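You operate a simulated robot arm through the tools that you are given. There is no shell and no other tool.

The job below is to be done with a simulated robot arm. You get a single attempt, and the scene is never put back.

TASK
Shim the motor foot till the gap gauge reads zero.
Fine: slacken the foot knob first and tighten it after; it takes two shims, the third stays out.

It is judged by the outcome, as a careful person would: the job done as asked, and still so three seconds after it is handed in. It fails if anything else is knocked over, pushed out of place, dropped, spilled or broken.

THE ROBOT
A 6-joint arm with a two-finger gripper, fixed in place. Base frame: the origin is at the foot of the arm, x ahead of it, y to its left, z up. Lengths are in mm, angles in rad, forces in N, time in s.
Its first joint turns from -2.897 to 2.897 rad. Payload 2.45 kg.
The tool frame sits at the grasp point between the pads (the TCP): z along the fingers, y along the line on which they close. The tips reach 20 mm beyond it. Largest opening 140 mm; the body of the gripper starts 168 mm behind the TCP.
Orientation is that of the tool frame in the base frame, as a unit quaternion [x, y, z, w]. With the fingers straight down and closing along the base's y, the tool's x points along the base's -x, its y along +y and its z along -z.

THE INTERFACE
- The arm moves only by the tool step_arm. Its argument "series" is a list of rows, each an object of numbers (a shift or turn left out is 0, a gripper value left out holds the last): "x", "y", "z": the shift along the tool's x, y, z in units of 25 mm (1.0 is 25 mm); "ax", "ay", "az": the turn, a rotation vector about the tool's x, y, z in units of 8 degrees (1.0 is 8 degrees); "jaw": the closure, from 0 (fully open) to 1 (shut). In form: [{"x": .., "y": .., "z": .., "ax": .., "ay": .., "az": .., "jaw": ..}, ...]. A call has 1 to 20 rows; each row shifts and turns the commanded pose from where the row before left it, along the tool's axes as they then stand. A call with a number of a shift or a turn outside -1 to 1 is refused whole. Rows are played at 5 a second. More than 50 mm and 0.15 rad between two rows, or a gripper value outside its range, and nothing of the call is played. Where a pose cannot be reached the arm comes as near as it can. A force on the tool above 40 N (or 10 N above the force at the start of the call, whichever is more), or a blocked arm, ends the call early, and 0.2 s more pass. Each finger travels about 45 mm/s and halts on what it meets, pressing with about 27 N; the grip force reading is that of the motor and also rises with nothing between the fingers. The clock runs only during rows and for 0.2 s after the last one: add rows that do not move to give the fingers time. The reply holds the time, the measured pose of the TCP, the force on the tool along the base axes, the opening and the grip force, in the units named above and with some noise, with the torque about the TCP (base axes, N m) and any sound that the robot's microphone picked up.
- Cameras (640 x 400 px; columns grow to the right, rows downward): "scene" is fixed at [50.3, 500.2, 1330.2]; the picture's right is [-0.21, -0.98, 0.00], its down [-0.58, 0.13, -0.81] and it looks along [0.79, -0.17, -0.59] (base axes); focal length 368 px, centre (320, 200). "wrist" rides on the gripper at [78, 11, -209] in the tool frame; the picture's right is [-0.14, 0.99, 0.00], its down [-0.92, -0.13, -0.37] and it looks along [-0.37, -0.05, 0.93] (tool axes); focal length 280 px, centre (320, 200). There is no depth. A picture from a camera that has moved, and an enlarged one, comes with that camera's place and axes in the base frame and with its lens.
- camera(camera): a new picture of that camera. It takes no simulated time.
- zoom(camera, box): a new picture of the part [left, top, right, bottom] of that camera's present view, enlarged. It takes no simulated time.
- job_done(): hands the job in; it is judged then, once.

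Nothing tells you positions but the pictures and the camera data. Unless the task says otherwise, let go and move clear before handing in.

The tools are called after "Request:" by a JSON object that holds its "op" and its "data". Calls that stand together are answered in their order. step_arm: Moves the arm, as the interface text tells. Its arguments: {"type":"object","properties":{"series":{"type":"array","items":{"type":"object","properties":{"x":{"type":"number"},"y":{"type":"number"},"z":{"type":"number"},"ax":{"type":"number"},"ay":{"type":"number"},"az":{"type":"number"},"jaw":{"type":"number"}}}}},"required":["series"]} The other tools are called the same way: camera (camera) takes a picture; zoom (camera, box) takes an enlarged picture of a part of a camera's view; job_done () hands the job in.

At the start:

```text
time: 0.0
position: [422.8, 331.4, 1110.8]
ee_rot: [0.0, 1.0, 0.0, 0.0]
force: [-0.2, 0.7, -0.3]
moment: [-0.01, 0.0, 0.0]
width: 139.8
grasp_force: 0.2
```

scene: 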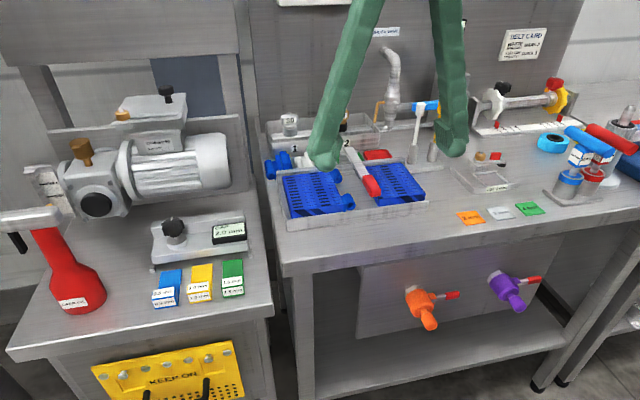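
wrist: 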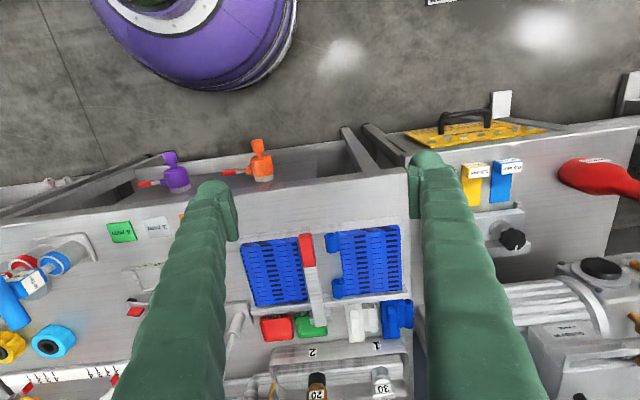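

I see a bench on the left with a motor, a shim block with a black knob and a gauge display, and three shims (blue, yellow, green). I'll look closer before moving.

Request:
{"op": "zoom", "data": {"camera": "scene", "box": [130, 190, 270, 320]}}

Request:
{"op": "zoom", "data": {"camera": "scene", "box": [0, 70, 260, 240]}}

Request:
{"op": "zoom", "data": {"camera": "wrist", "box": [440, 120, 640, 300]}}

```text
3.08 times, centred on (200, 255) of scene
camera zoom: at [50.3, 500.2, 1330.2], right [-0.21, -0.98, 0.0], down [-0.58, 0.13, -0.81], along [0.79, -0.17, -0.59], focal length 1131 px, centre (689, 31)
```

zoom: 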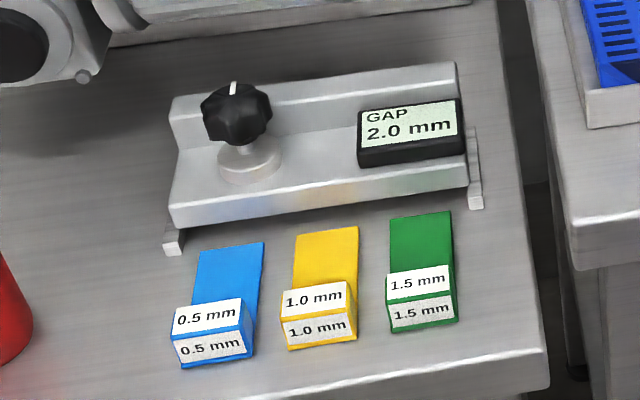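

```text
2.35 times, centred on (130, 155) of scene
camera zoom: at [50.3, 500.2, 1330.2], right [-0.21, -0.98, 0.0], down [-0.58, 0.13, -0.81], along [0.79, -0.17, -0.59], focal length 865 px, centre (767, 306)
```

zoom: 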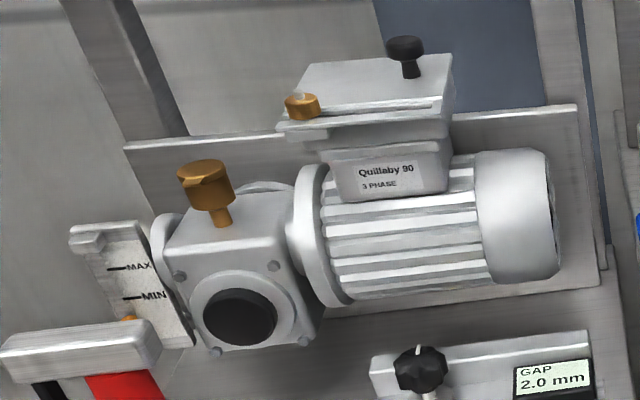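

```text
2.22 times, centred on (540, 210) of wrist
camera zoom: at [344.8, 342.1, 1320.6], right [0.14, 0.99, 0.0], down [0.92, -0.13, 0.37], along [0.37, -0.05, -0.93], focal length 623 px, centre (-169, 178)
```

zoom: 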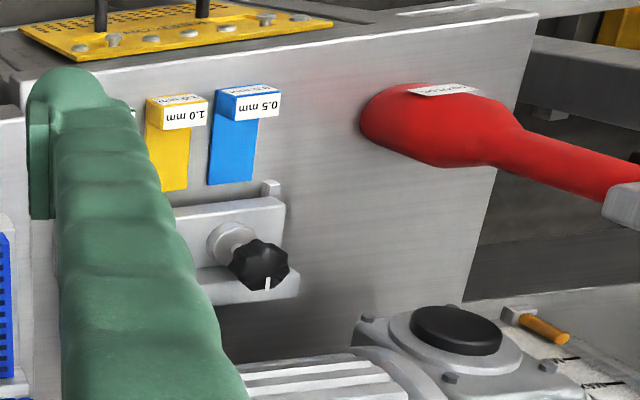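

The gauge reads 2.0 mm, so the pair is 0.5 (blue) and 1.5 (green), and yellow 1.0 stays out. I take the knob to be near (676, 670, 860). I'll move left, staying high, to view the station from the wrist.

Request:
{"op": "step_arm", "data": {"series": [{"y": 1}, {"y": 1}, {"y": 1}, {"y": 1}, {"y": 1}, {"y": 1}, {"y": 1}, {"y": 1}, {"y": 1}, {"y": 1}, {"y": 1}, {"y": 1}, {"y": 0.5}]}}

Request:
{"op": "camera", "data": {"camera": "wrist"}}

Request:
{"op": "camera", "data": {"camera": "scene"}}

```text
time: 2.8
position: [423.3, 644.4, 1111.6]
ee_rot: [-0.001, 1.0, 0.0, 0.0]
force: [-0.1, 0.1, 0.0]
moment: [0.02, 0.0, -0.01]
width: 140.1
grasp_force: 0.0
```

```text
taken
camera wrist: at [345.2, 654.5, 1320.6], right [0.14, 0.99, 0.0], down [0.92, -0.13, 0.37], along [0.37, -0.05, -0.93], focal length 280 px, centre (320, 200)
```

wrist: 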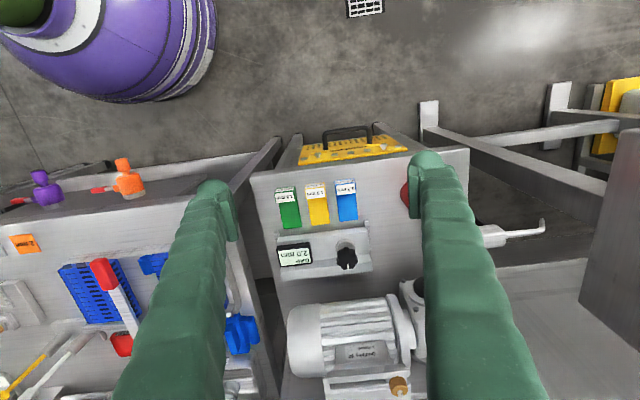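

```text
taken
```

scene: 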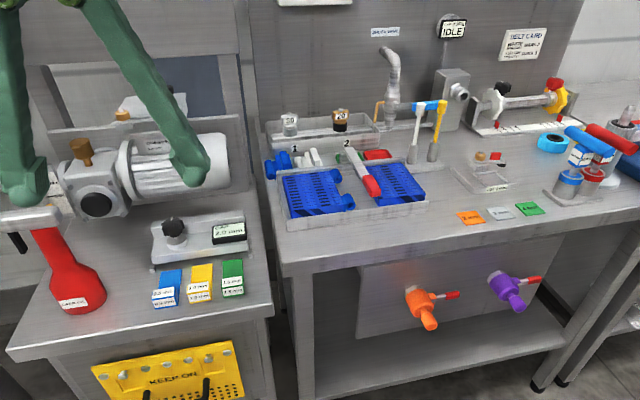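

Request:
{"op": "zoom", "data": {"camera": "wrist", "box": [260, 165, 390, 290]}}

Request:
{"op": "zoom", "data": {"camera": "scene", "box": [145, 205, 255, 275]}}

Request:
{"op": "zoom", "data": {"camera": "scene", "box": [145, 245, 255, 315]}}

```text
3.20 times, centred on (325, 228) of wrist
camera zoom: at [345.2, 654.5, 1320.6], right [0.14, 0.99, 0.0], down [0.92, -0.13, 0.37], along [0.37, -0.05, -0.93], focal length 897 px, centre (304, 112)
```

zoom: 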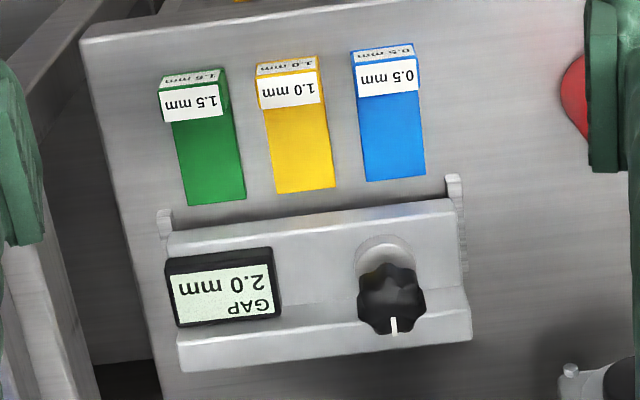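

```text
5.71 times, centred on (200, 240) of scene
camera zoom: at [50.3, 500.2, 1330.2], right [-0.21, -0.98, 0.0], down [-0.58, 0.13, -0.81], along [0.79, -0.17, -0.59], focal length 2101 px, centre (1006, -29)
```

zoom: 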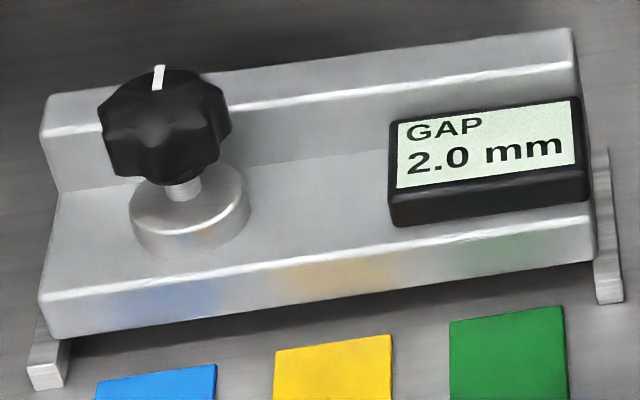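

```text
5.71 times, centred on (200, 280) of scene
camera zoom: at [50.3, 500.2, 1330.2], right [-0.21, -0.98, 0.0], down [-0.58, 0.13, -0.81], along [0.79, -0.17, -0.59], focal length 2101 px, centre (1006, -257)
```

zoom: 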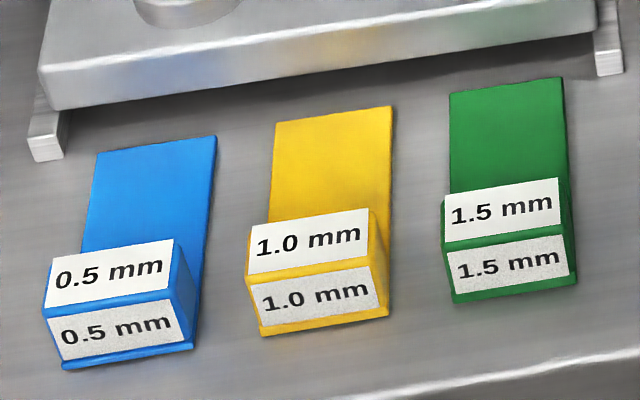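

Knob about (669, 666, 866), table top about z 772, and the shims lie in front of the foot. I'll come down in front of the bench and tilt the wrist camera to see under the foot.

Request:
{"op": "step_arm", "data": {"series": [{"z": 1, "x": 0.3}, {"z": 1, "x": 0.3}, {"z": 1, "x": 0.3}, {"z": 1, "x": 0.3}, {"z": 1}, {"z": 1}, {"z": 1}, {"z": 1}, {"ay": -1}, {"ay": -1}, {"ay": -1}, {"ay": -1}, {"ay": -1}]}}

Request:
{"op": "camera", "data": {"camera": "wrist"}}

Request:
{"op": "camera", "data": {"camera": "scene"}}

```text
time: 5.6
position: [391.9, 644.4, 910.8]
ee_rot: [-0.001, 0.94, 0.001, 0.342]
force: [0.8, 0.2, 0.0]
moment: [0.04, -0.02, 0.01]
width: 140.0
grasp_force: 0.1
```

```text
taken
camera wrist: at [198.3, 654.7, 1021.2], right [0.1, 0.99, 0.09], down [0.47, -0.13, 0.88], along [0.88, -0.05, -0.48], focal length 280 px, centre (320, 200)
```

wrist: 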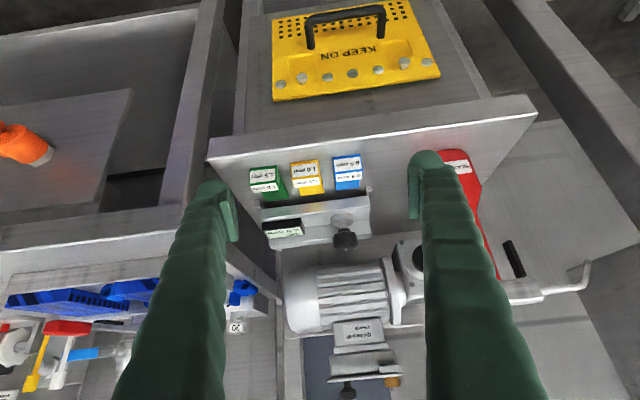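

```text
taken
```

scene: 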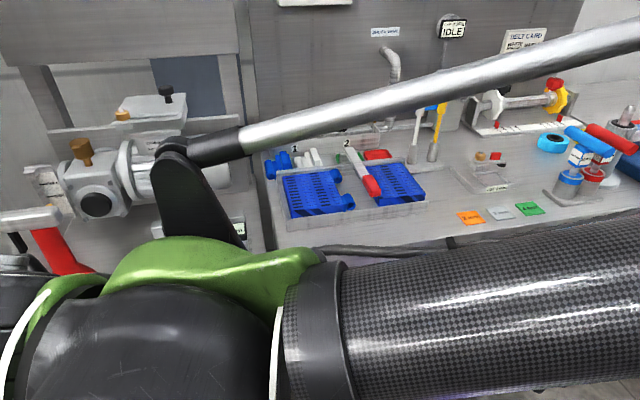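

Request:
{"op": "zoom", "data": {"camera": "wrist", "box": [235, 145, 395, 255]}}

Request:
{"op": "zoom", "data": {"camera": "wrist", "box": [245, 180, 325, 235]}}

Request:
{"op": "zoom", "data": {"camera": "wrist", "box": [305, 180, 385, 235]}}

```text
3.64 times, centred on (315, 200) of wrist
camera zoom: at [198.3, 654.7, 1021.2], right [0.1, 0.99, 0.09], down [0.47, -0.13, 0.88], along [0.88, -0.05, -0.48], focal length 1020 px, centre (338, 200)
```

zoom: 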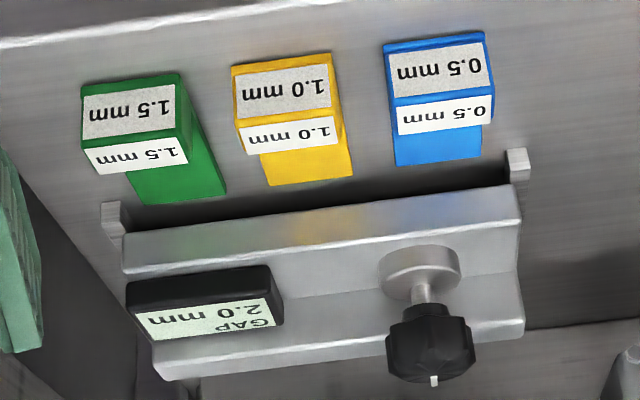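

```text
7.27 times, centred on (285, 208) of wrist
camera zoom: at [198.3, 654.7, 1021.2], right [0.1, 0.99, 0.09], down [0.47, -0.13, 0.88], along [0.88, -0.05, -0.48], focal length 2039 px, centre (574, 146)
```

zoom: 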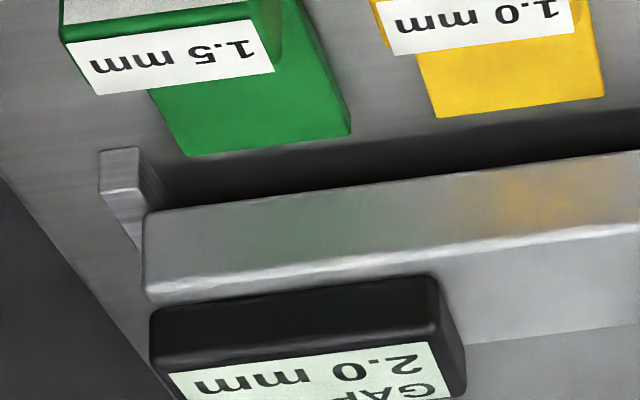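

```text
7.27 times, centred on (345, 208) of wrist
camera zoom: at [198.3, 654.7, 1021.2], right [0.1, 0.99, 0.09], down [0.47, -0.13, 0.88], along [0.88, -0.05, -0.48], focal length 2039 px, centre (138, 146)
```

zoom: 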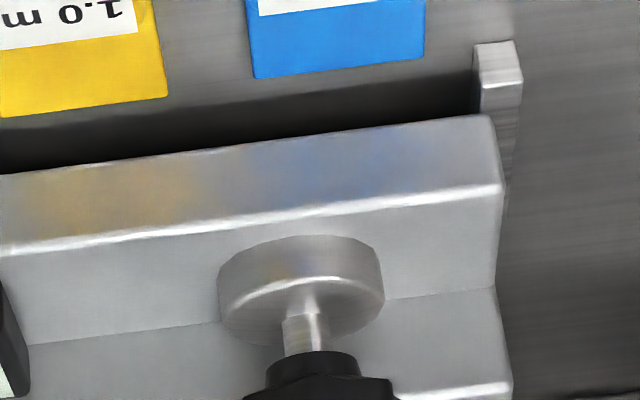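

The wrist views agree well: knob axis about (652, 663), knob top z 871, table about z 779, and blue shim at y 659–699, x 523–616. The foot's front face is near x 628. I'll drop lower for a grazing view under the foot.

Request:
{"op": "step_arm", "data": {"series": [{"z": 0.85, "x": 0.216}, {"z": 0.85, "x": 0.216}, {"z": 0.85, "x": 0.216}, {"z": 0.85, "x": 0.216}, {"z": 0.85, "x": 0.216}, {"ay": -0.94}, {"ay": -0.94}]}}

Request:
{"op": "camera", "data": {"camera": "wrist"}}

Request:
{"op": "zoom", "data": {"camera": "wrist", "box": [240, 140, 400, 240]}}

```text
time: 7.2
position: [440.7, 645.0, 813.9]
ee_rot: [0.0, 0.887, 0.001, 0.462]
force: [-0.1, 0.3, 1.3]
moment: [0.02, -0.03, 0.04]
width: 140.0
grasp_force: 0.1
```

```text
taken
camera wrist: at [223.9, 654.7, 868.5], right [0.08, 0.99, 0.11], down [0.22, -0.13, 0.97], along [0.97, -0.05, -0.23], focal length 280 px, centre (320, 200)
```

wrist: 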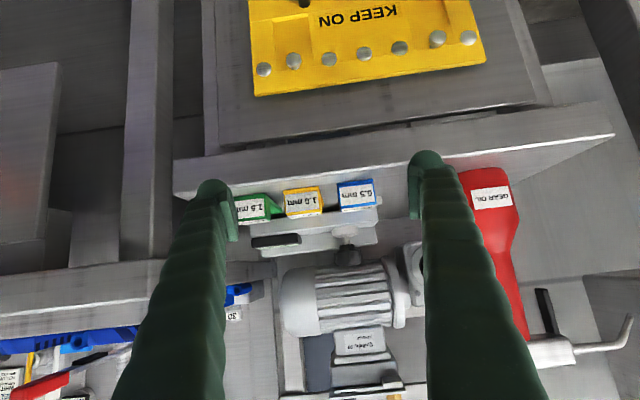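

```text
4.00 times, centred on (320, 190) of wrist
camera zoom: at [223.9, 654.7, 868.5], right [0.08, 0.99, 0.11], down [0.22, -0.13, 0.97], along [0.97, -0.05, -0.23], focal length 1122 px, centre (320, 240)
```

zoom: 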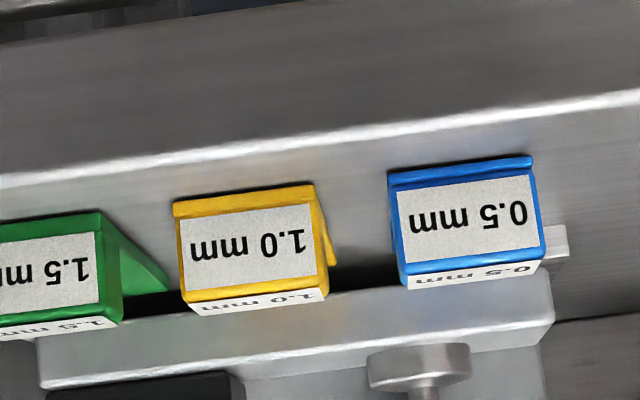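

Request:
{"op": "zoom", "data": {"camera": "wrist", "box": [310, 190, 350, 220]}}

Request:
{"op": "zoom", "data": {"camera": "wrist", "box": [365, 185, 405, 215]}}

Request:
{"op": "zoom", "data": {"camera": "wrist", "box": [235, 195, 295, 240]}}

```text
13.33 times, centred on (330, 205) of wrist
camera zoom: at [223.9, 654.7, 868.5], right [0.08, 0.99, 0.11], down [0.22, -0.13, 0.97], along [0.97, -0.05, -0.23], focal length 3738 px, centre (187, 133)
```

zoom: 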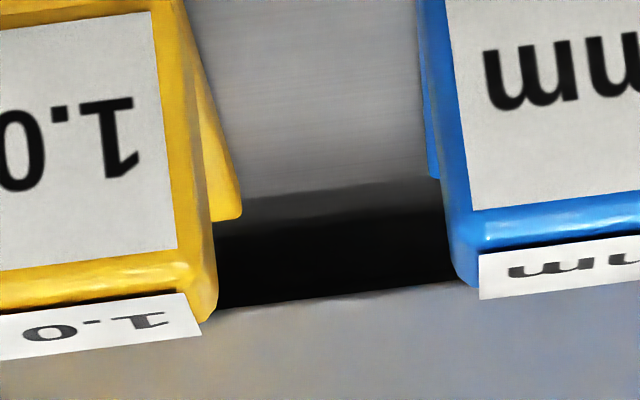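

```text
13.33 times, centred on (385, 200) of wrist
camera zoom: at [223.9, 654.7, 868.5], right [0.08, 0.99, 0.11], down [0.22, -0.13, 0.97], along [0.97, -0.05, -0.23], focal length 3738 px, centre (-547, 200)
```

zoom: 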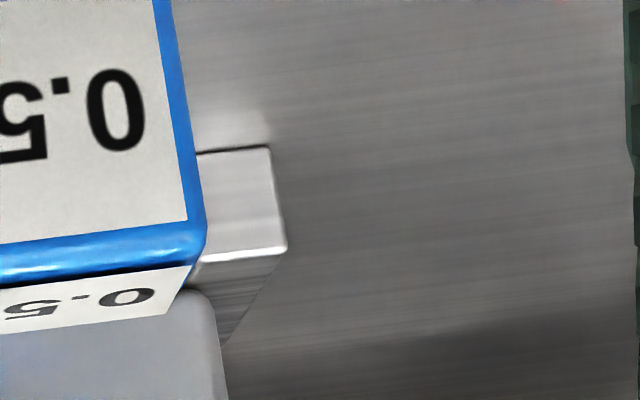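

```text
8.89 times, centred on (265, 218) of wrist
camera zoom: at [223.9, 654.7, 868.5], right [0.08, 0.99, 0.11], down [0.22, -0.13, 0.97], along [0.97, -0.05, -0.23], focal length 2492 px, centre (809, 44)
```

zoom: 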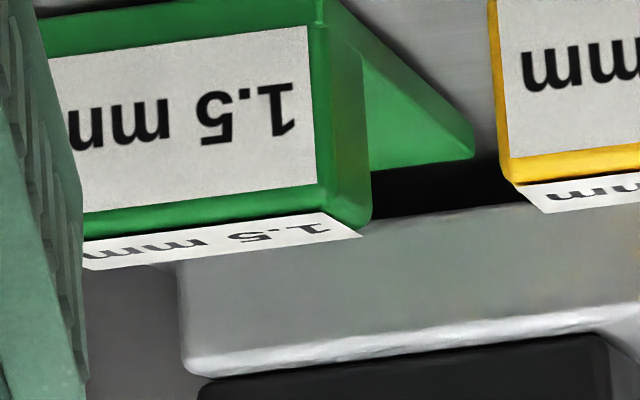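

The gap under the foot is open between two side rails, and each shim sits squarely in front of it, so pushing each one straight in should work. First the knob: I'll raise, straighten the tool and hover above it.

Request:
{"op": "step_arm", "data": {"series": [{"z": -0.69, "x": -0.984}, {"z": -0.69, "x": -0.984}, {"z": -0.69, "x": -0.984}, {"z": -0.69, "x": -0.984}, {"z": -0.69, "x": -0.984}, {"ay": 0.983}, {"ay": 0.983}, {"ay": 0.983}, {"ay": 0.983}, {"ay": 0.983}, {"ay": 0.983}, {"ay": 0.983}]}}

Request:
{"op": "camera", "data": {"camera": "wrist"}}

```text
time: 9.8
position: [439.3, 644.4, 963.5]
ee_rot: [-0.001, 1.0, 0.0, -0.001]
force: [-0.8, -0.2, 0.3]
moment: [0.07, -0.05, 0.01]
width: 140.0
grasp_force: 0.1
```

```text
taken
camera wrist: at [361.8, 654.6, 1172.6], right [0.14, 0.99, 0.0], down [0.92, -0.13, 0.37], along [0.36, -0.05, -0.93], focal length 280 px, centre (320, 200)
```

wrist: 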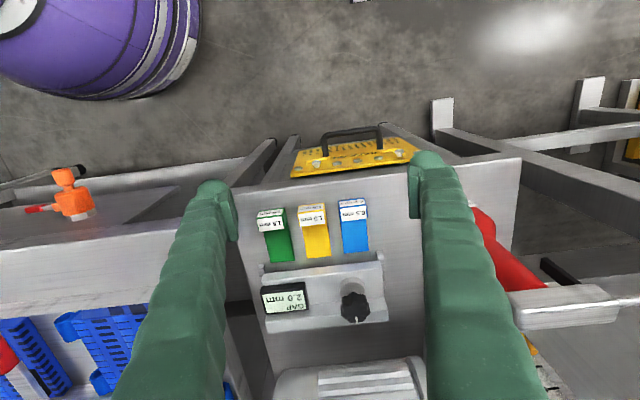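

Request:
{"op": "step_arm", "data": {"series": [{"x": -0.94, "y": 0.083}, {"x": -0.94, "y": 0.083}, {"x": -0.94, "y": 0.083}, {"x": -0.94, "y": 0.083}, {"x": -0.94, "y": 0.083}, {"x": -0.94, "y": 0.083}, {"x": -0.94, "y": 0.083}, {"x": -0.94, "y": 0.083}, {"x": -0.94, "y": 0.083}]}}

Request:
{"op": "camera", "data": {"camera": "wrist"}}

Request:
{"op": "camera", "data": {"camera": "scene"}}

```text
time: 11.8
position: [651.7, 665.4, 962.3]
ee_rot: [-0.001, 1.0, 0.0, 0.0]
force: [0.1, -0.1, 0.0]
moment: [0.0, -0.04, 0.0]
width: 139.7
grasp_force: 0.0
```

```text
taken
camera wrist: at [573.4, 674.5, 1171.4], right [0.14, 0.99, 0.0], down [0.92, -0.13, 0.37], along [0.37, -0.05, -0.93], focal length 280 px, centre (320, 200)
```

wrist: 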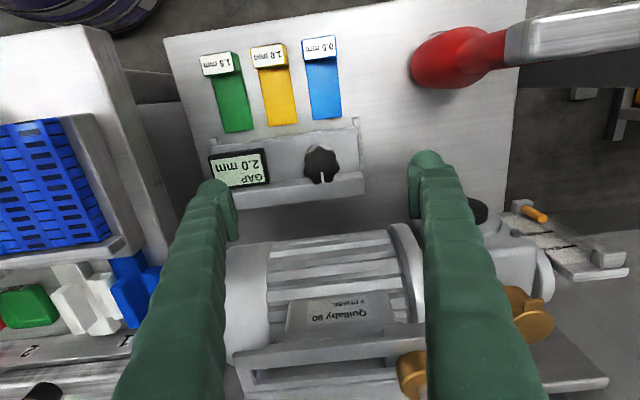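

```text
taken
```

scene: 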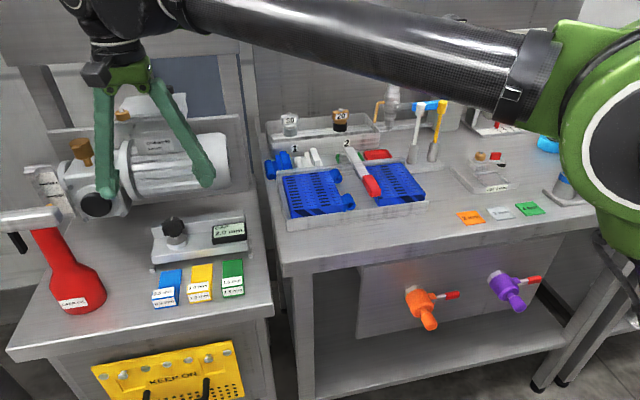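

Request:
{"op": "zoom", "data": {"camera": "wrist", "box": [270, 120, 380, 210]}}

Request:
{"op": "zoom", "data": {"camera": "wrist", "box": [220, 220, 460, 400]}}

Request:
{"op": "zoom", "data": {"camera": "wrist", "box": [180, 20, 380, 200]}}

```text
4.44 times, centred on (325, 165) of wrist
camera zoom: at [573.4, 674.5, 1171.4], right [0.14, 0.99, 0.0], down [0.92, -0.13, 0.37], along [0.37, -0.05, -0.93], focal length 1246 px, centre (298, 356)
```

zoom: 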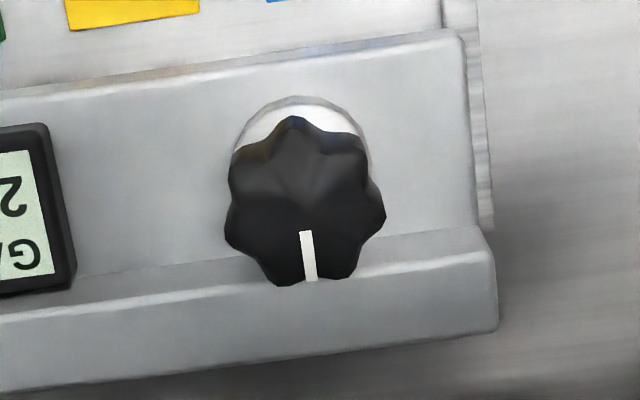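

```text
2.22 times, centred on (340, 310) of wrist
camera zoom: at [573.4, 674.5, 1171.4], right [0.14, 0.99, 0.0], down [0.92, -0.13, 0.37], along [0.37, -0.05, -0.93], focal length 623 px, centre (276, -44)
```

zoom: 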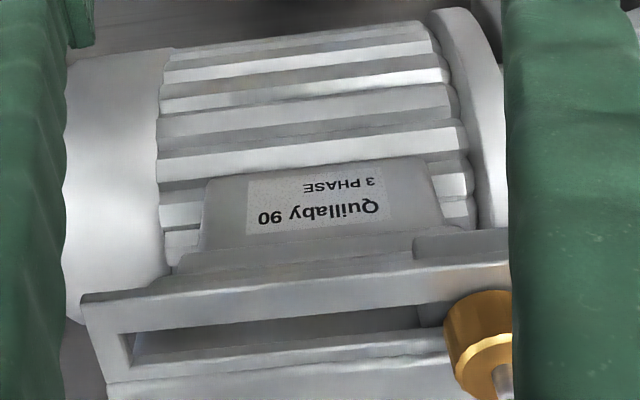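

```text
2.22 times, centred on (280, 110) of wrist
camera zoom: at [573.4, 674.5, 1171.4], right [0.14, 0.99, 0.0], down [0.92, -0.13, 0.37], along [0.37, -0.05, -0.93], focal length 623 px, centre (409, 400)
```

zoom: 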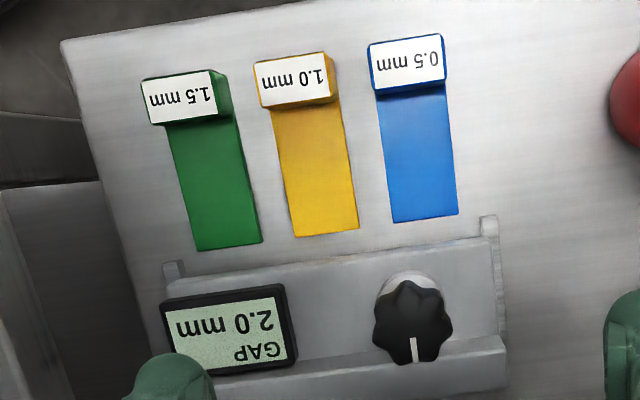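

Knob axis is at about (651.5, 664.5), and the motor's terminal lid edge near x 727 limits gripper yaw to about ±30°. I'll yaw clockwise 30°, part-close the jaw and descend around the knob.

Request:
{"op": "step_arm", "data": {"series": [{"az": 0.9375, "jaw": 0.4}, {"az": 0.9375}, {"az": 0.9375}, {"az": 0.9375}, {"z": 0.5}, {"z": 0.5}, {"z": 0.5}, {"z": 0.5}]}}

Request:
{"op": "camera", "data": {"camera": "wrist"}}

Request:
{"op": "camera", "data": {"camera": "scene"}}

```text
time: 13.6
position: [651.7, 662.6, 913.4]
ee_rot: [0.259, 0.966, -0.001, 0.0]
force: [0.1, -0.2, 1.3]
moment: [0.0, -0.01, -0.02]
width: 84.2
grasp_force: 0.0
```

```text
taken
camera wrist: at [589.2, 711.4, 1122.4], right [0.61, 0.79, 0.0], down [0.73, -0.57, 0.37], along [0.29, -0.23, -0.93], focal length 280 px, centre (320, 200)
```

wrist: 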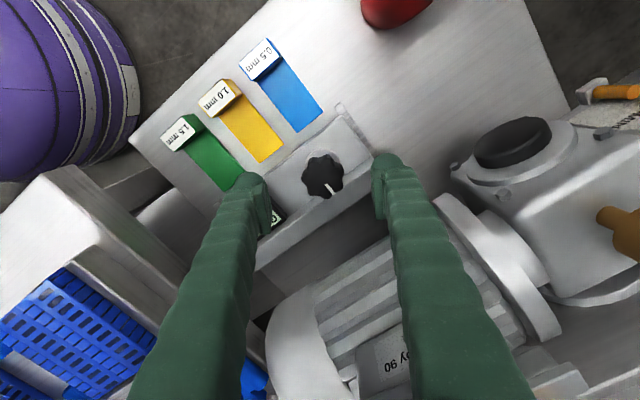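

```text
taken
```

scene: 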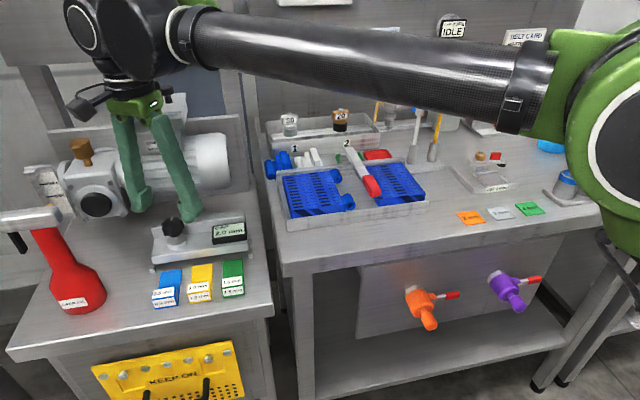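

Request:
{"op": "step_arm", "data": {"series": [{"z": 0.485, "y": 0.03}, {"z": 0.485, "y": 0.03}, {"z": 0.485}, {"z": 0.485}, {}]}}

Request:
{"op": "camera", "data": {"camera": "wrist"}}

Request:
{"op": "zoom", "data": {"camera": "scene", "box": [60, 60, 260, 260]}}

```text
time: 14.5
position: [653.3, 664.2, 876.4]
ee_rot: [0.258, 0.966, 0.001, 0.002]
force: [-0.7, 0.1, 13.9]
moment: [-0.12, -0.9, -0.02]
width: 83.8
grasp_force: 0.1
stopped in row 4: the force on the tool passed its limit at 73 N (the readings are from after the stop); the commanded pose is now the measured one
```

```text
taken
camera wrist: at [589.8, 712.6, 1085.3], right [0.61, 0.79, 0.0], down [0.73, -0.57, 0.37], along [0.3, -0.22, -0.93], focal length 280 px, centre (320, 200)
```

wrist: 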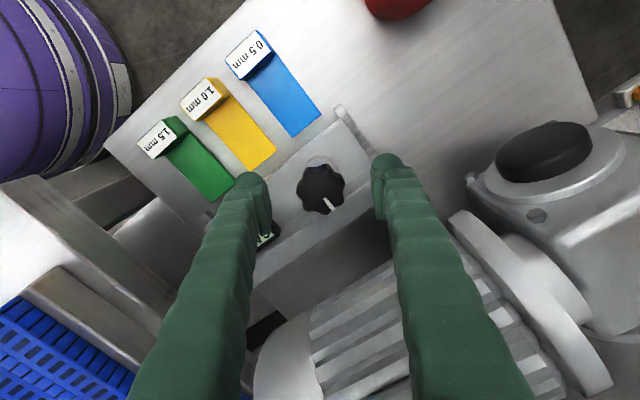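

```text
2.00 times, centred on (160, 160) of scene
camera zoom: at [50.3, 500.2, 1330.2], right [-0.21, -0.98, 0.0], down [-0.58, 0.13, -0.81], along [0.79, -0.17, -0.59], focal length 735 px, centre (640, 280)
```

zoom: 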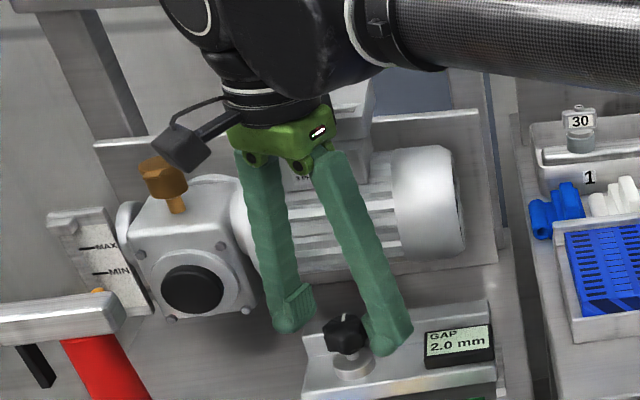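

The tool met something at z 876, and the torque puts the contact about 64 mm ahead of the TCP, so it's the gripper body or wrist against the motor's terminal box. I'll back up and inspect.

Request:
{"op": "step_arm", "data": {"series": [{"z": -0.5}, {"z": -0.5}, {"z": -0.5}, {"z": -0.5}]}}

Request:
{"op": "zoom", "data": {"camera": "scene", "box": [60, 40, 260, 200]}}

Request:
{"op": "camera", "data": {"camera": "wrist"}}

```text
time: 15.5
position: [652.2, 664.6, 926.3]
ee_rot: [0.259, 0.966, 0.001, 0.002]
force: [0.5, -0.5, -0.1]
moment: [-0.01, 0.03, -0.01]
width: 84.2
grasp_force: 0.0
```

```text
2.50 times, centred on (160, 120) of scene
camera zoom: at [50.3, 500.2, 1330.2], right [-0.21, -0.98, 0.0], down [-0.58, 0.13, -0.81], along [0.79, -0.17, -0.59], focal length 919 px, centre (720, 400)
```

zoom: 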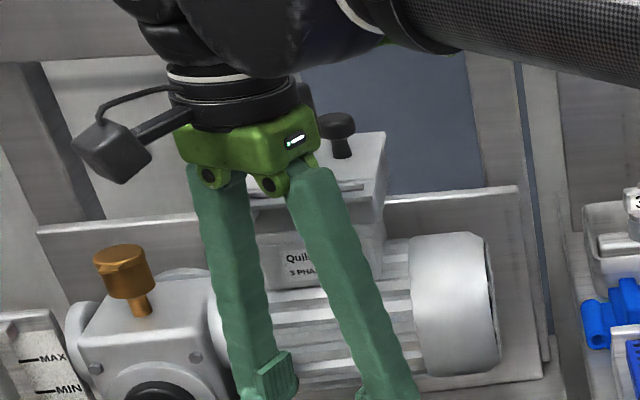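

```text
taken
camera wrist: at [589.9, 713.2, 1134.8], right [0.61, 0.79, 0.0], down [0.73, -0.57, 0.37], along [0.29, -0.22, -0.93], focal length 280 px, centre (320, 200)
```

wrist: 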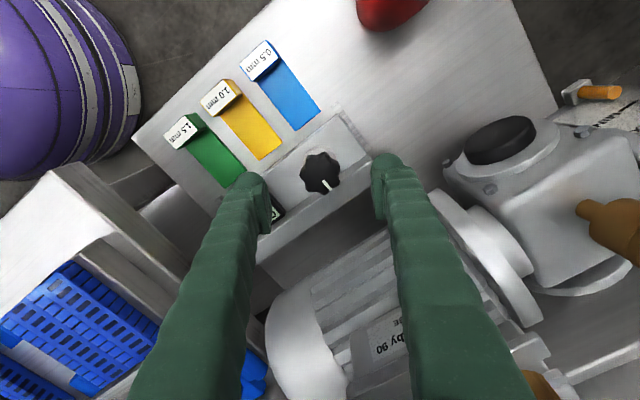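

The brass and black knobs on the terminal box stick out over this spot; nothing there appears to have shifted. I'll lean the hand back about 20° toward the robot to clear them, and turn the knob by rotating about the vertical through its axis.

Request:
{"op": "step_arm", "data": {"series": [{"ay": -0.833}, {"ay": -0.833}, {"ay": -0.834}, {"ax": 0.32, "az": 0.88}, {"ax": 0.32, "az": 0.88}, {}]}}

Request:
{"op": "camera", "data": {"camera": "wrist"}}

Request:
{"op": "zoom", "data": {"camera": "scene", "box": [40, 40, 260, 240]}}

```text
time: 16.9
position: [652.5, 664.2, 925.6]
ee_rot: [0.377, 0.91, -0.065, 0.162]
force: [0.5, -0.6, 0.0]
moment: [0.0, 0.0, 0.03]
width: 84.0
grasp_force: 0.1
```

```text
taken
camera wrist: at [557.5, 774.6, 1095.0], right [0.79, 0.61, 0.05], down [0.43, -0.61, 0.66], along [0.43, -0.5, -0.75], focal length 280 px, centre (320, 200)
```

wrist: 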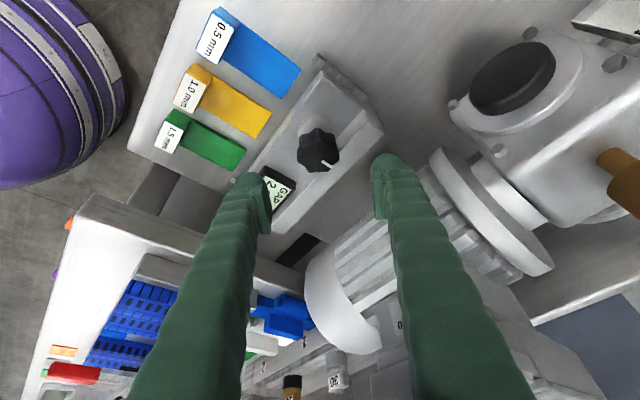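

```text
2.00 times, centred on (150, 140) of scene
camera zoom: at [50.3, 500.2, 1330.2], right [-0.21, -0.98, 0.0], down [-0.58, 0.13, -0.81], along [0.79, -0.17, -0.59], focal length 735 px, centre (660, 320)
```

zoom: 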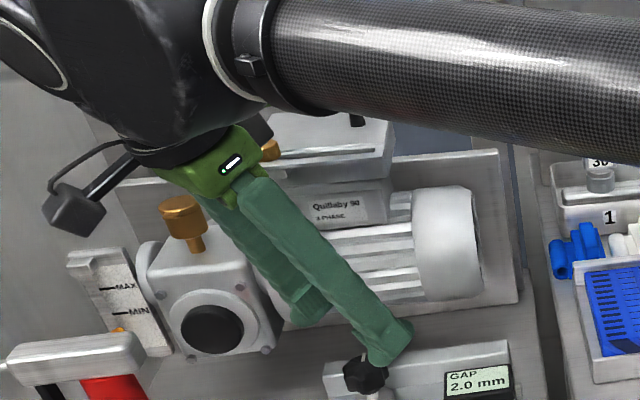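

Request:
{"op": "step_arm", "data": {"series": [{"x": 0.202, "z": 0.5545}, {"x": 0.202, "z": 0.5545}, {"x": 0.202, "z": 0.5545}, {"x": 0.18, "z": 0.5}, {}]}}

Request:
{"op": "camera", "data": {"camera": "wrist"}}

Request:
{"op": "zoom", "data": {"camera": "scene", "box": [100, 140, 260, 260]}}

```text
time: 18.1
position: [653.3, 665.1, 866.4]
ee_rot: [0.375, 0.91, -0.065, 0.162]
force: [0.7, 0.5, 0.0]
moment: [-0.02, -0.02, -0.03]
width: 84.0
grasp_force: 0.1
```

```text
taken
camera wrist: at [557.7, 775.0, 1036.3], right [0.79, 0.61, 0.05], down [0.43, -0.61, 0.66], along [0.43, -0.5, -0.75], focal length 280 px, centre (320, 200)
```

wrist: 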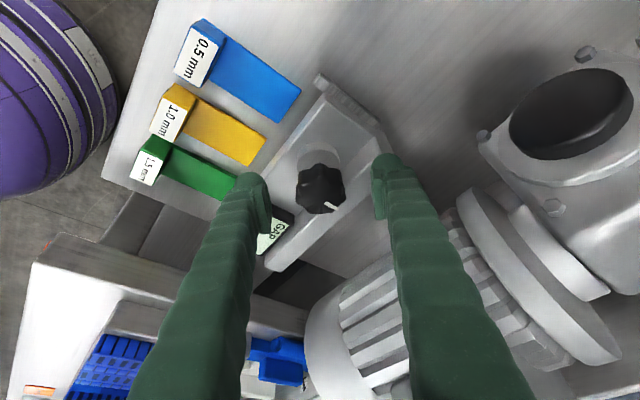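

```text
3.33 times, centred on (180, 200) of scene
camera zoom: at [50.3, 500.2, 1330.2], right [-0.21, -0.98, 0.0], down [-0.58, 0.13, -0.81], along [0.79, -0.17, -0.59], focal length 1226 px, centre (787, 200)
```

zoom: 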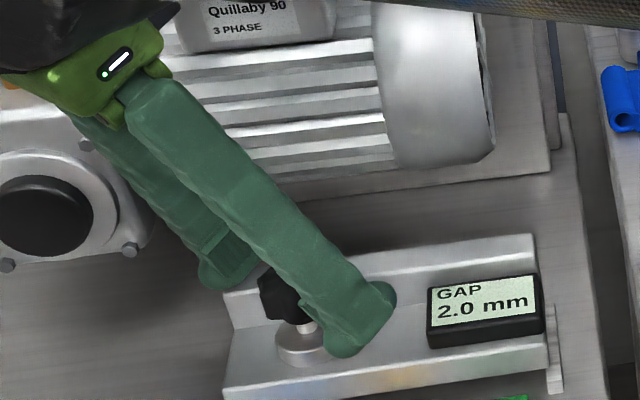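

The knob sits centered between the fingers. I'll close on it now.

Request:
{"op": "step_arm", "data": {"series": [{"jaw": 1}, {}, {}, {}, {}]}}

Request:
{"op": "camera", "data": {"camera": "wrist"}}

```text
time: 19.3
position: [652.9, 665.7, 866.0]
ee_rot: [0.376, 0.91, -0.066, 0.162]
force: [8.8, 8.3, 5.3]
moment: [0.02, -0.03, 0.03]
width: 39.3
grasp_force: 44.7
```

```text
taken
camera wrist: at [558.0, 775.3, 1036.5], right [0.79, 0.61, 0.05], down [0.43, -0.61, 0.66], along [0.44, -0.5, -0.75], focal length 280 px, centre (320, 200)
```

wrist: 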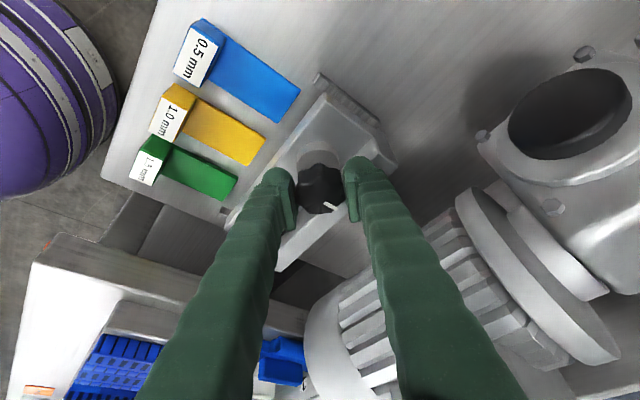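

Request:
{"op": "step_arm", "data": {"series": [{"y": 0.04}, {"ax": -0.342, "az": -0.94}, {"ax": -0.342, "az": -0.94}, {}]}}

Request:
{"op": "camera", "data": {"camera": "wrist"}}

```text
time: 20.3
position: [653.8, 665.7, 867.0]
ee_rot: [0.245, 0.954, -0.042, 0.169]
force: [-7.0, -6.7, -4.2]
moment: [-0.12, 0.0, -0.7]
width: 39.5
grasp_force: 44.7
```

```text
taken
camera wrist: at [531.4, 744.5, 1037.0], right [0.59, 0.81, 0.05], down [0.58, -0.47, 0.66], along [0.56, -0.36, -0.75], focal length 280 px, centre (320, 200)
```

wrist: 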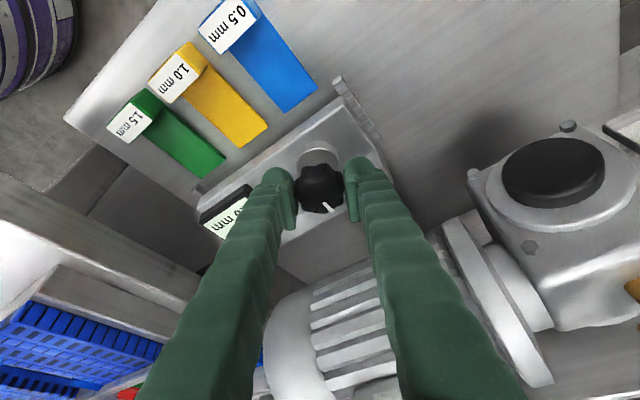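

Request:
{"op": "zoom", "data": {"camera": "wrist", "box": [270, 130, 370, 230]}}

```text
4.00 times, centred on (320, 180) of wrist
camera zoom: at [531.4, 744.5, 1037.0], right [0.59, 0.81, 0.05], down [0.58, -0.47, 0.66], along [0.56, -0.36, -0.75], focal length 1122 px, centre (320, 280)
```

zoom: 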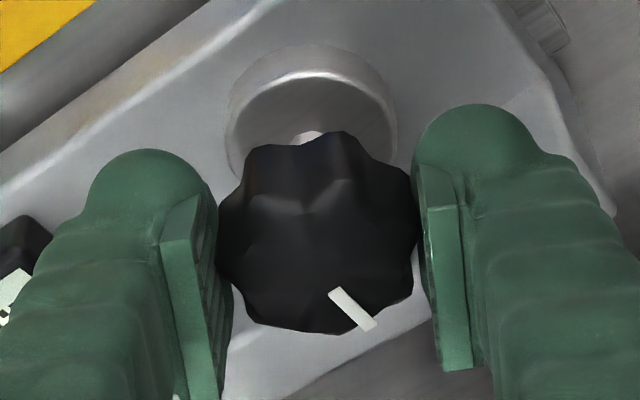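

Request:
{"op": "step_arm", "data": {"series": [{"ax": -0.342, "az": -0.94}, {"ax": -0.342, "az": -0.94}, {}]}}

Request:
{"op": "zoom", "data": {"camera": "wrist", "box": [270, 130, 370, 230]}}

```text
time: 21.1
position: [653.5, 665.4, 867.4]
ee_rot: [0.11, 0.978, -0.018, 0.174]
force: [-10.6, -14.8, 1.3]
moment: [-0.23, 0.05, -0.57]
width: 38.9
grasp_force: 44.8
```

```text
4.00 times, centred on (320, 180) of wrist
camera zoom: at [514.2, 707.5, 1037.3], right [0.35, 0.94, 0.05], down [0.69, -0.29, 0.66], along [0.64, -0.19, -0.75], focal length 1122 px, centre (320, 280)
```

zoom: 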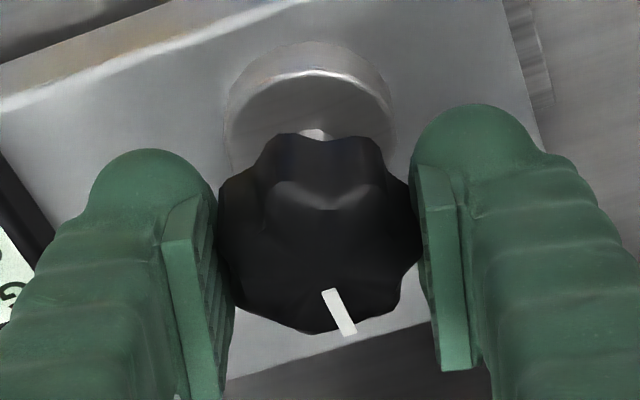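

The mark still points along +x, so the fingers slipped and the knob did not turn (about 0.7 N·m resisted). I'll turn back the other way a little and watch the torque and mark, to tell grip slip from a stop.

Request:
{"op": "step_arm", "data": {"series": [{"ax": 0.171, "az": 0.47}, {"ax": 0.171, "az": 0.47}, {"ax": 0.171, "az": 0.47}, {}]}}

Request:
{"op": "zoom", "data": {"camera": "wrist", "box": [270, 130, 370, 230]}}

```text
time: 22.1
position: [652.6, 666.7, 867.6]
ee_rot: [0.213, 0.961, -0.036, 0.17]
force: [-12.6, -19.2, -6.7]
moment: [-0.14, -0.02, -0.01]
width: 38.7
grasp_force: 45.3
```

```text
4.00 times, centred on (320, 180) of wrist
camera zoom: at [526.3, 735.8, 1037.4], right [0.53, 0.84, 0.05], down [0.61, -0.43, 0.66], along [0.58, -0.32, -0.75], focal length 1122 px, centre (320, 280)
```

zoom: 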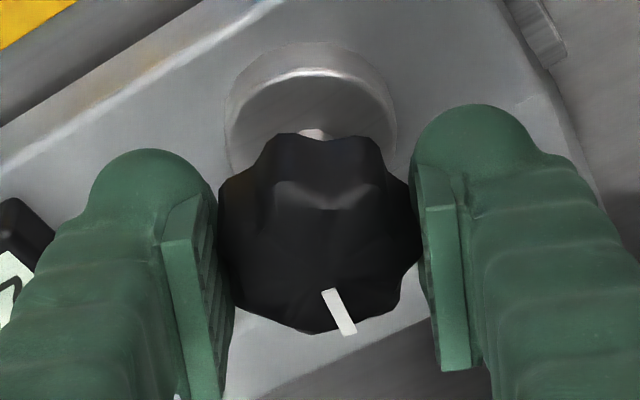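

The knob followed freely clockwise (mark now about −13°), while counter-clockwise is against a hard stop at the starting position. So the only way to slacken is clockwise; I'll continue that way and watch.

Request:
{"op": "step_arm", "data": {"series": [{"ax": 0.171, "az": 0.47}, {"ax": 0.171, "az": 0.47}, {"ax": 0.171, "az": 0.47}, {"ax": 0.171, "az": 0.47}, {"ax": 0.171, "az": 0.47}, {"ax": 0.171, "az": 0.47}, {}]}}

Request:
{"op": "camera", "data": {"camera": "wrist"}}

Request:
{"op": "zoom", "data": {"camera": "wrist", "box": [270, 130, 370, 230]}}

Request:
{"op": "zoom", "data": {"camera": "scene", "box": [100, 140, 260, 260]}}

```text
time: 23.7
position: [652.7, 667.0, 867.8]
ee_rot: [0.408, 0.896, -0.07, 0.159]
force: [-9.2, -15.5, -4.4]
moment: [-0.27, 0.13, -0.04]
width: 38.8
grasp_force: 44.8
```

```text
taken
camera wrist: at [566.4, 781.6, 1037.7], right [0.83, 0.55, 0.05], down [0.39, -0.64, 0.66], along [0.4, -0.53, -0.75], focal length 280 px, centre (320, 200)
```

wrist: 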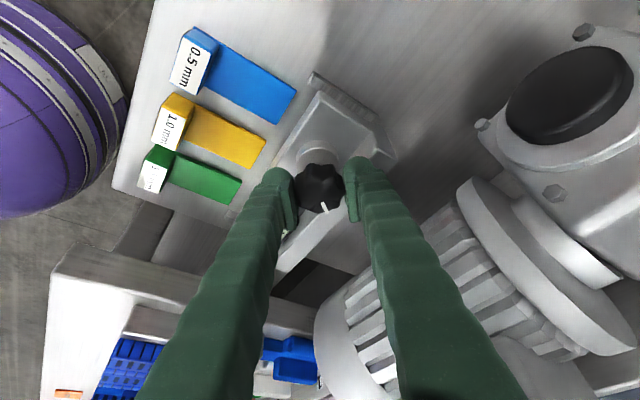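

```text
4.00 times, centred on (320, 180) of wrist
camera zoom: at [566.4, 781.6, 1037.7], right [0.83, 0.55, 0.05], down [0.39, -0.64, 0.66], along [0.4, -0.53, -0.75], focal length 1122 px, centre (320, 280)
```

zoom: 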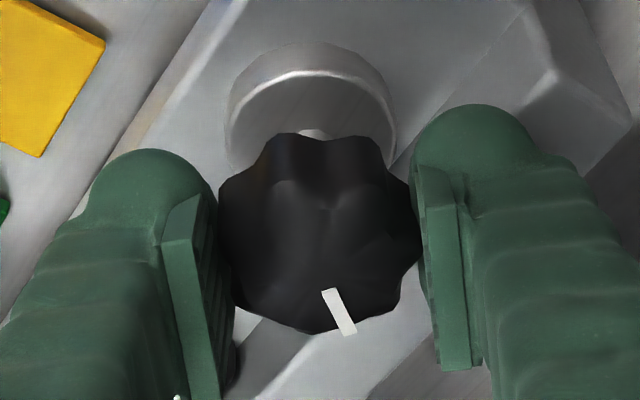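

```text
3.33 times, centred on (180, 200) of scene
camera zoom: at [50.3, 500.2, 1330.2], right [-0.21, -0.98, 0.0], down [-0.58, 0.13, -0.81], along [0.79, -0.17, -0.59], focal length 1226 px, centre (787, 200)
```

zoom: 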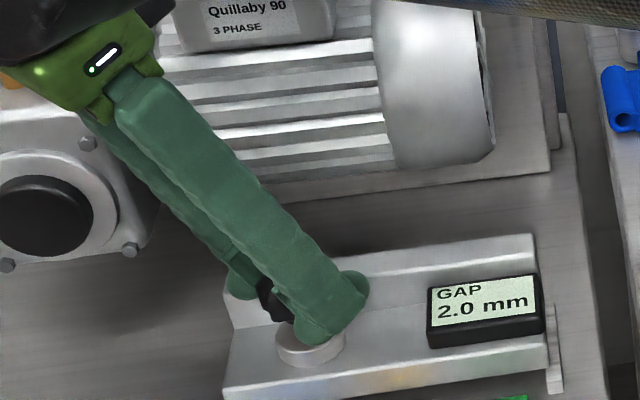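

The knob turns clockwise with almost no torque (now about −37°). I'll release, swing the hand back counter-clockwise around the knob, regrip and continue slackening.

Request:
{"op": "step_arm", "data": {"series": [{"jaw": 0.45}, {}, {}, {"ax": -0.342, "az": -0.94}, {"ax": -0.342, "az": -0.94}, {"ax": -0.342, "az": -0.94}, {"ax": -0.342, "az": -0.94}, {"ax": -0.342, "az": -0.94}, {"ax": -0.342, "az": -0.94}, {"ax": -0.342, "az": -0.94}, {"ax": -0.342, "az": -0.94}, {"ax": -0.342, "az": -0.94}, {"ax": -0.342, "az": -0.94}, {}]}}

Request:
{"op": "camera", "data": {"camera": "wrist"}}

Request:
{"op": "zoom", "data": {"camera": "wrist", "box": [270, 130, 370, 230]}}

Request:
{"op": "camera", "data": {"camera": "scene"}}

```text
time: 26.7
position: [653.0, 667.7, 866.0]
ee_rot: [-0.266, 0.948, 0.047, 0.169]
force: [0.1, -0.2, 0.8]
moment: [-0.01, 0.03, 0.0]
width: 77.2
grasp_force: 0.1
```

```text
taken
camera wrist: at [523.6, 599.6, 1036.8], right [-0.4, 0.91, 0.05], down [0.7, 0.27, 0.66], along [0.59, 0.3, -0.75], focal length 280 px, centre (320, 200)
```

wrist: 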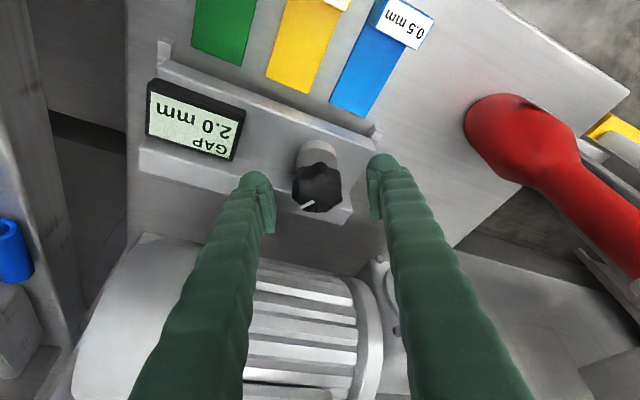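

```text
4.00 times, centred on (320, 180) of wrist
camera zoom: at [523.6, 599.6, 1036.8], right [-0.4, 0.91, 0.05], down [0.7, 0.27, 0.66], along [0.59, 0.3, -0.75], focal length 1122 px, centre (320, 280)
```

zoom: 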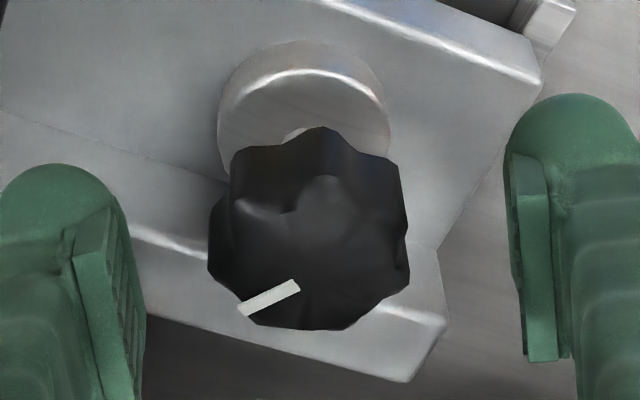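

```text
taken
```

scene: 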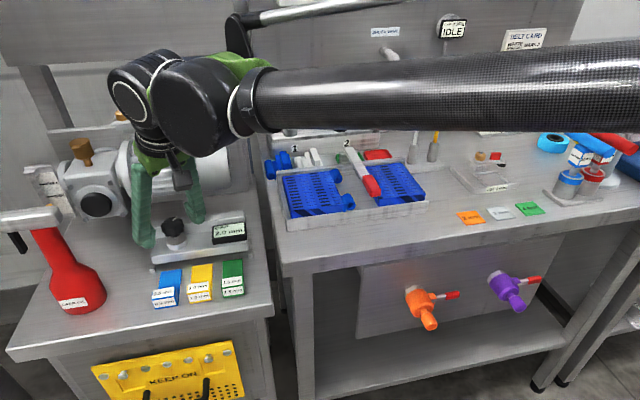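

Request:
{"op": "step_arm", "data": {"series": [{"y": -0.045}, {"jaw": 1}, {}, {}, {}, {"ax": 0.256, "az": 0.705}, {"ax": 0.256, "az": 0.705}, {"ax": 0.256, "az": 0.705}, {"ax": 0.256, "az": 0.705}, {"ax": 0.256, "az": 0.705}, {}]}}

Request:
{"op": "zoom", "data": {"camera": "wrist", "box": [270, 130, 370, 230]}}

Request:
{"op": "zoom", "data": {"camera": "scene", "box": [100, 140, 260, 260]}}

```text
time: 29.1
position: [654.8, 664.9, 867.6]
ee_rot: [-0.01, 0.984, 0.003, 0.175]
force: [-7.9, -8.8, -8.6]
moment: [0.01, 0.28, 0.0]
width: 38.8
grasp_force: 45.1
```

```text
4.00 times, centred on (320, 180) of wrist
camera zoom: at [509.0, 672.5, 1037.1], right [0.11, 0.99, 0.05], down [0.74, -0.12, 0.66], along [0.66, -0.04, -0.75], focal length 1122 px, centre (320, 280)
```

zoom: 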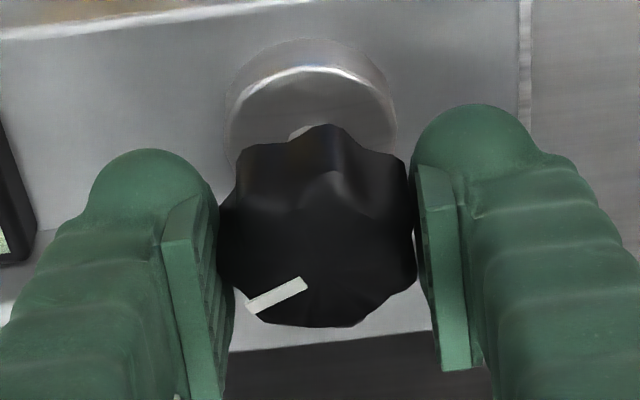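

```text
3.33 times, centred on (180, 200) of scene
camera zoom: at [50.3, 500.2, 1330.2], right [-0.21, -0.98, 0.0], down [-0.58, 0.13, -0.81], along [0.79, -0.17, -0.59], focal length 1226 px, centre (787, 200)
```

zoom: 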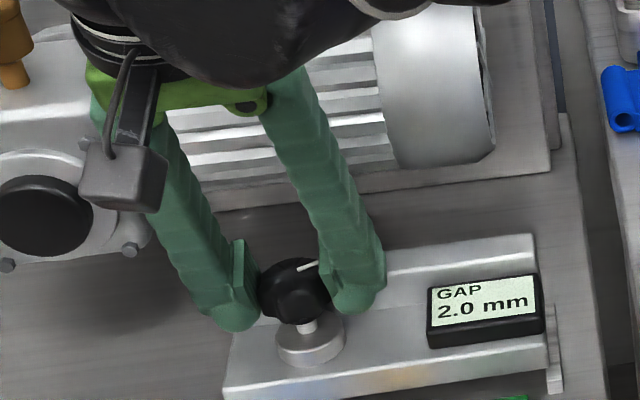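

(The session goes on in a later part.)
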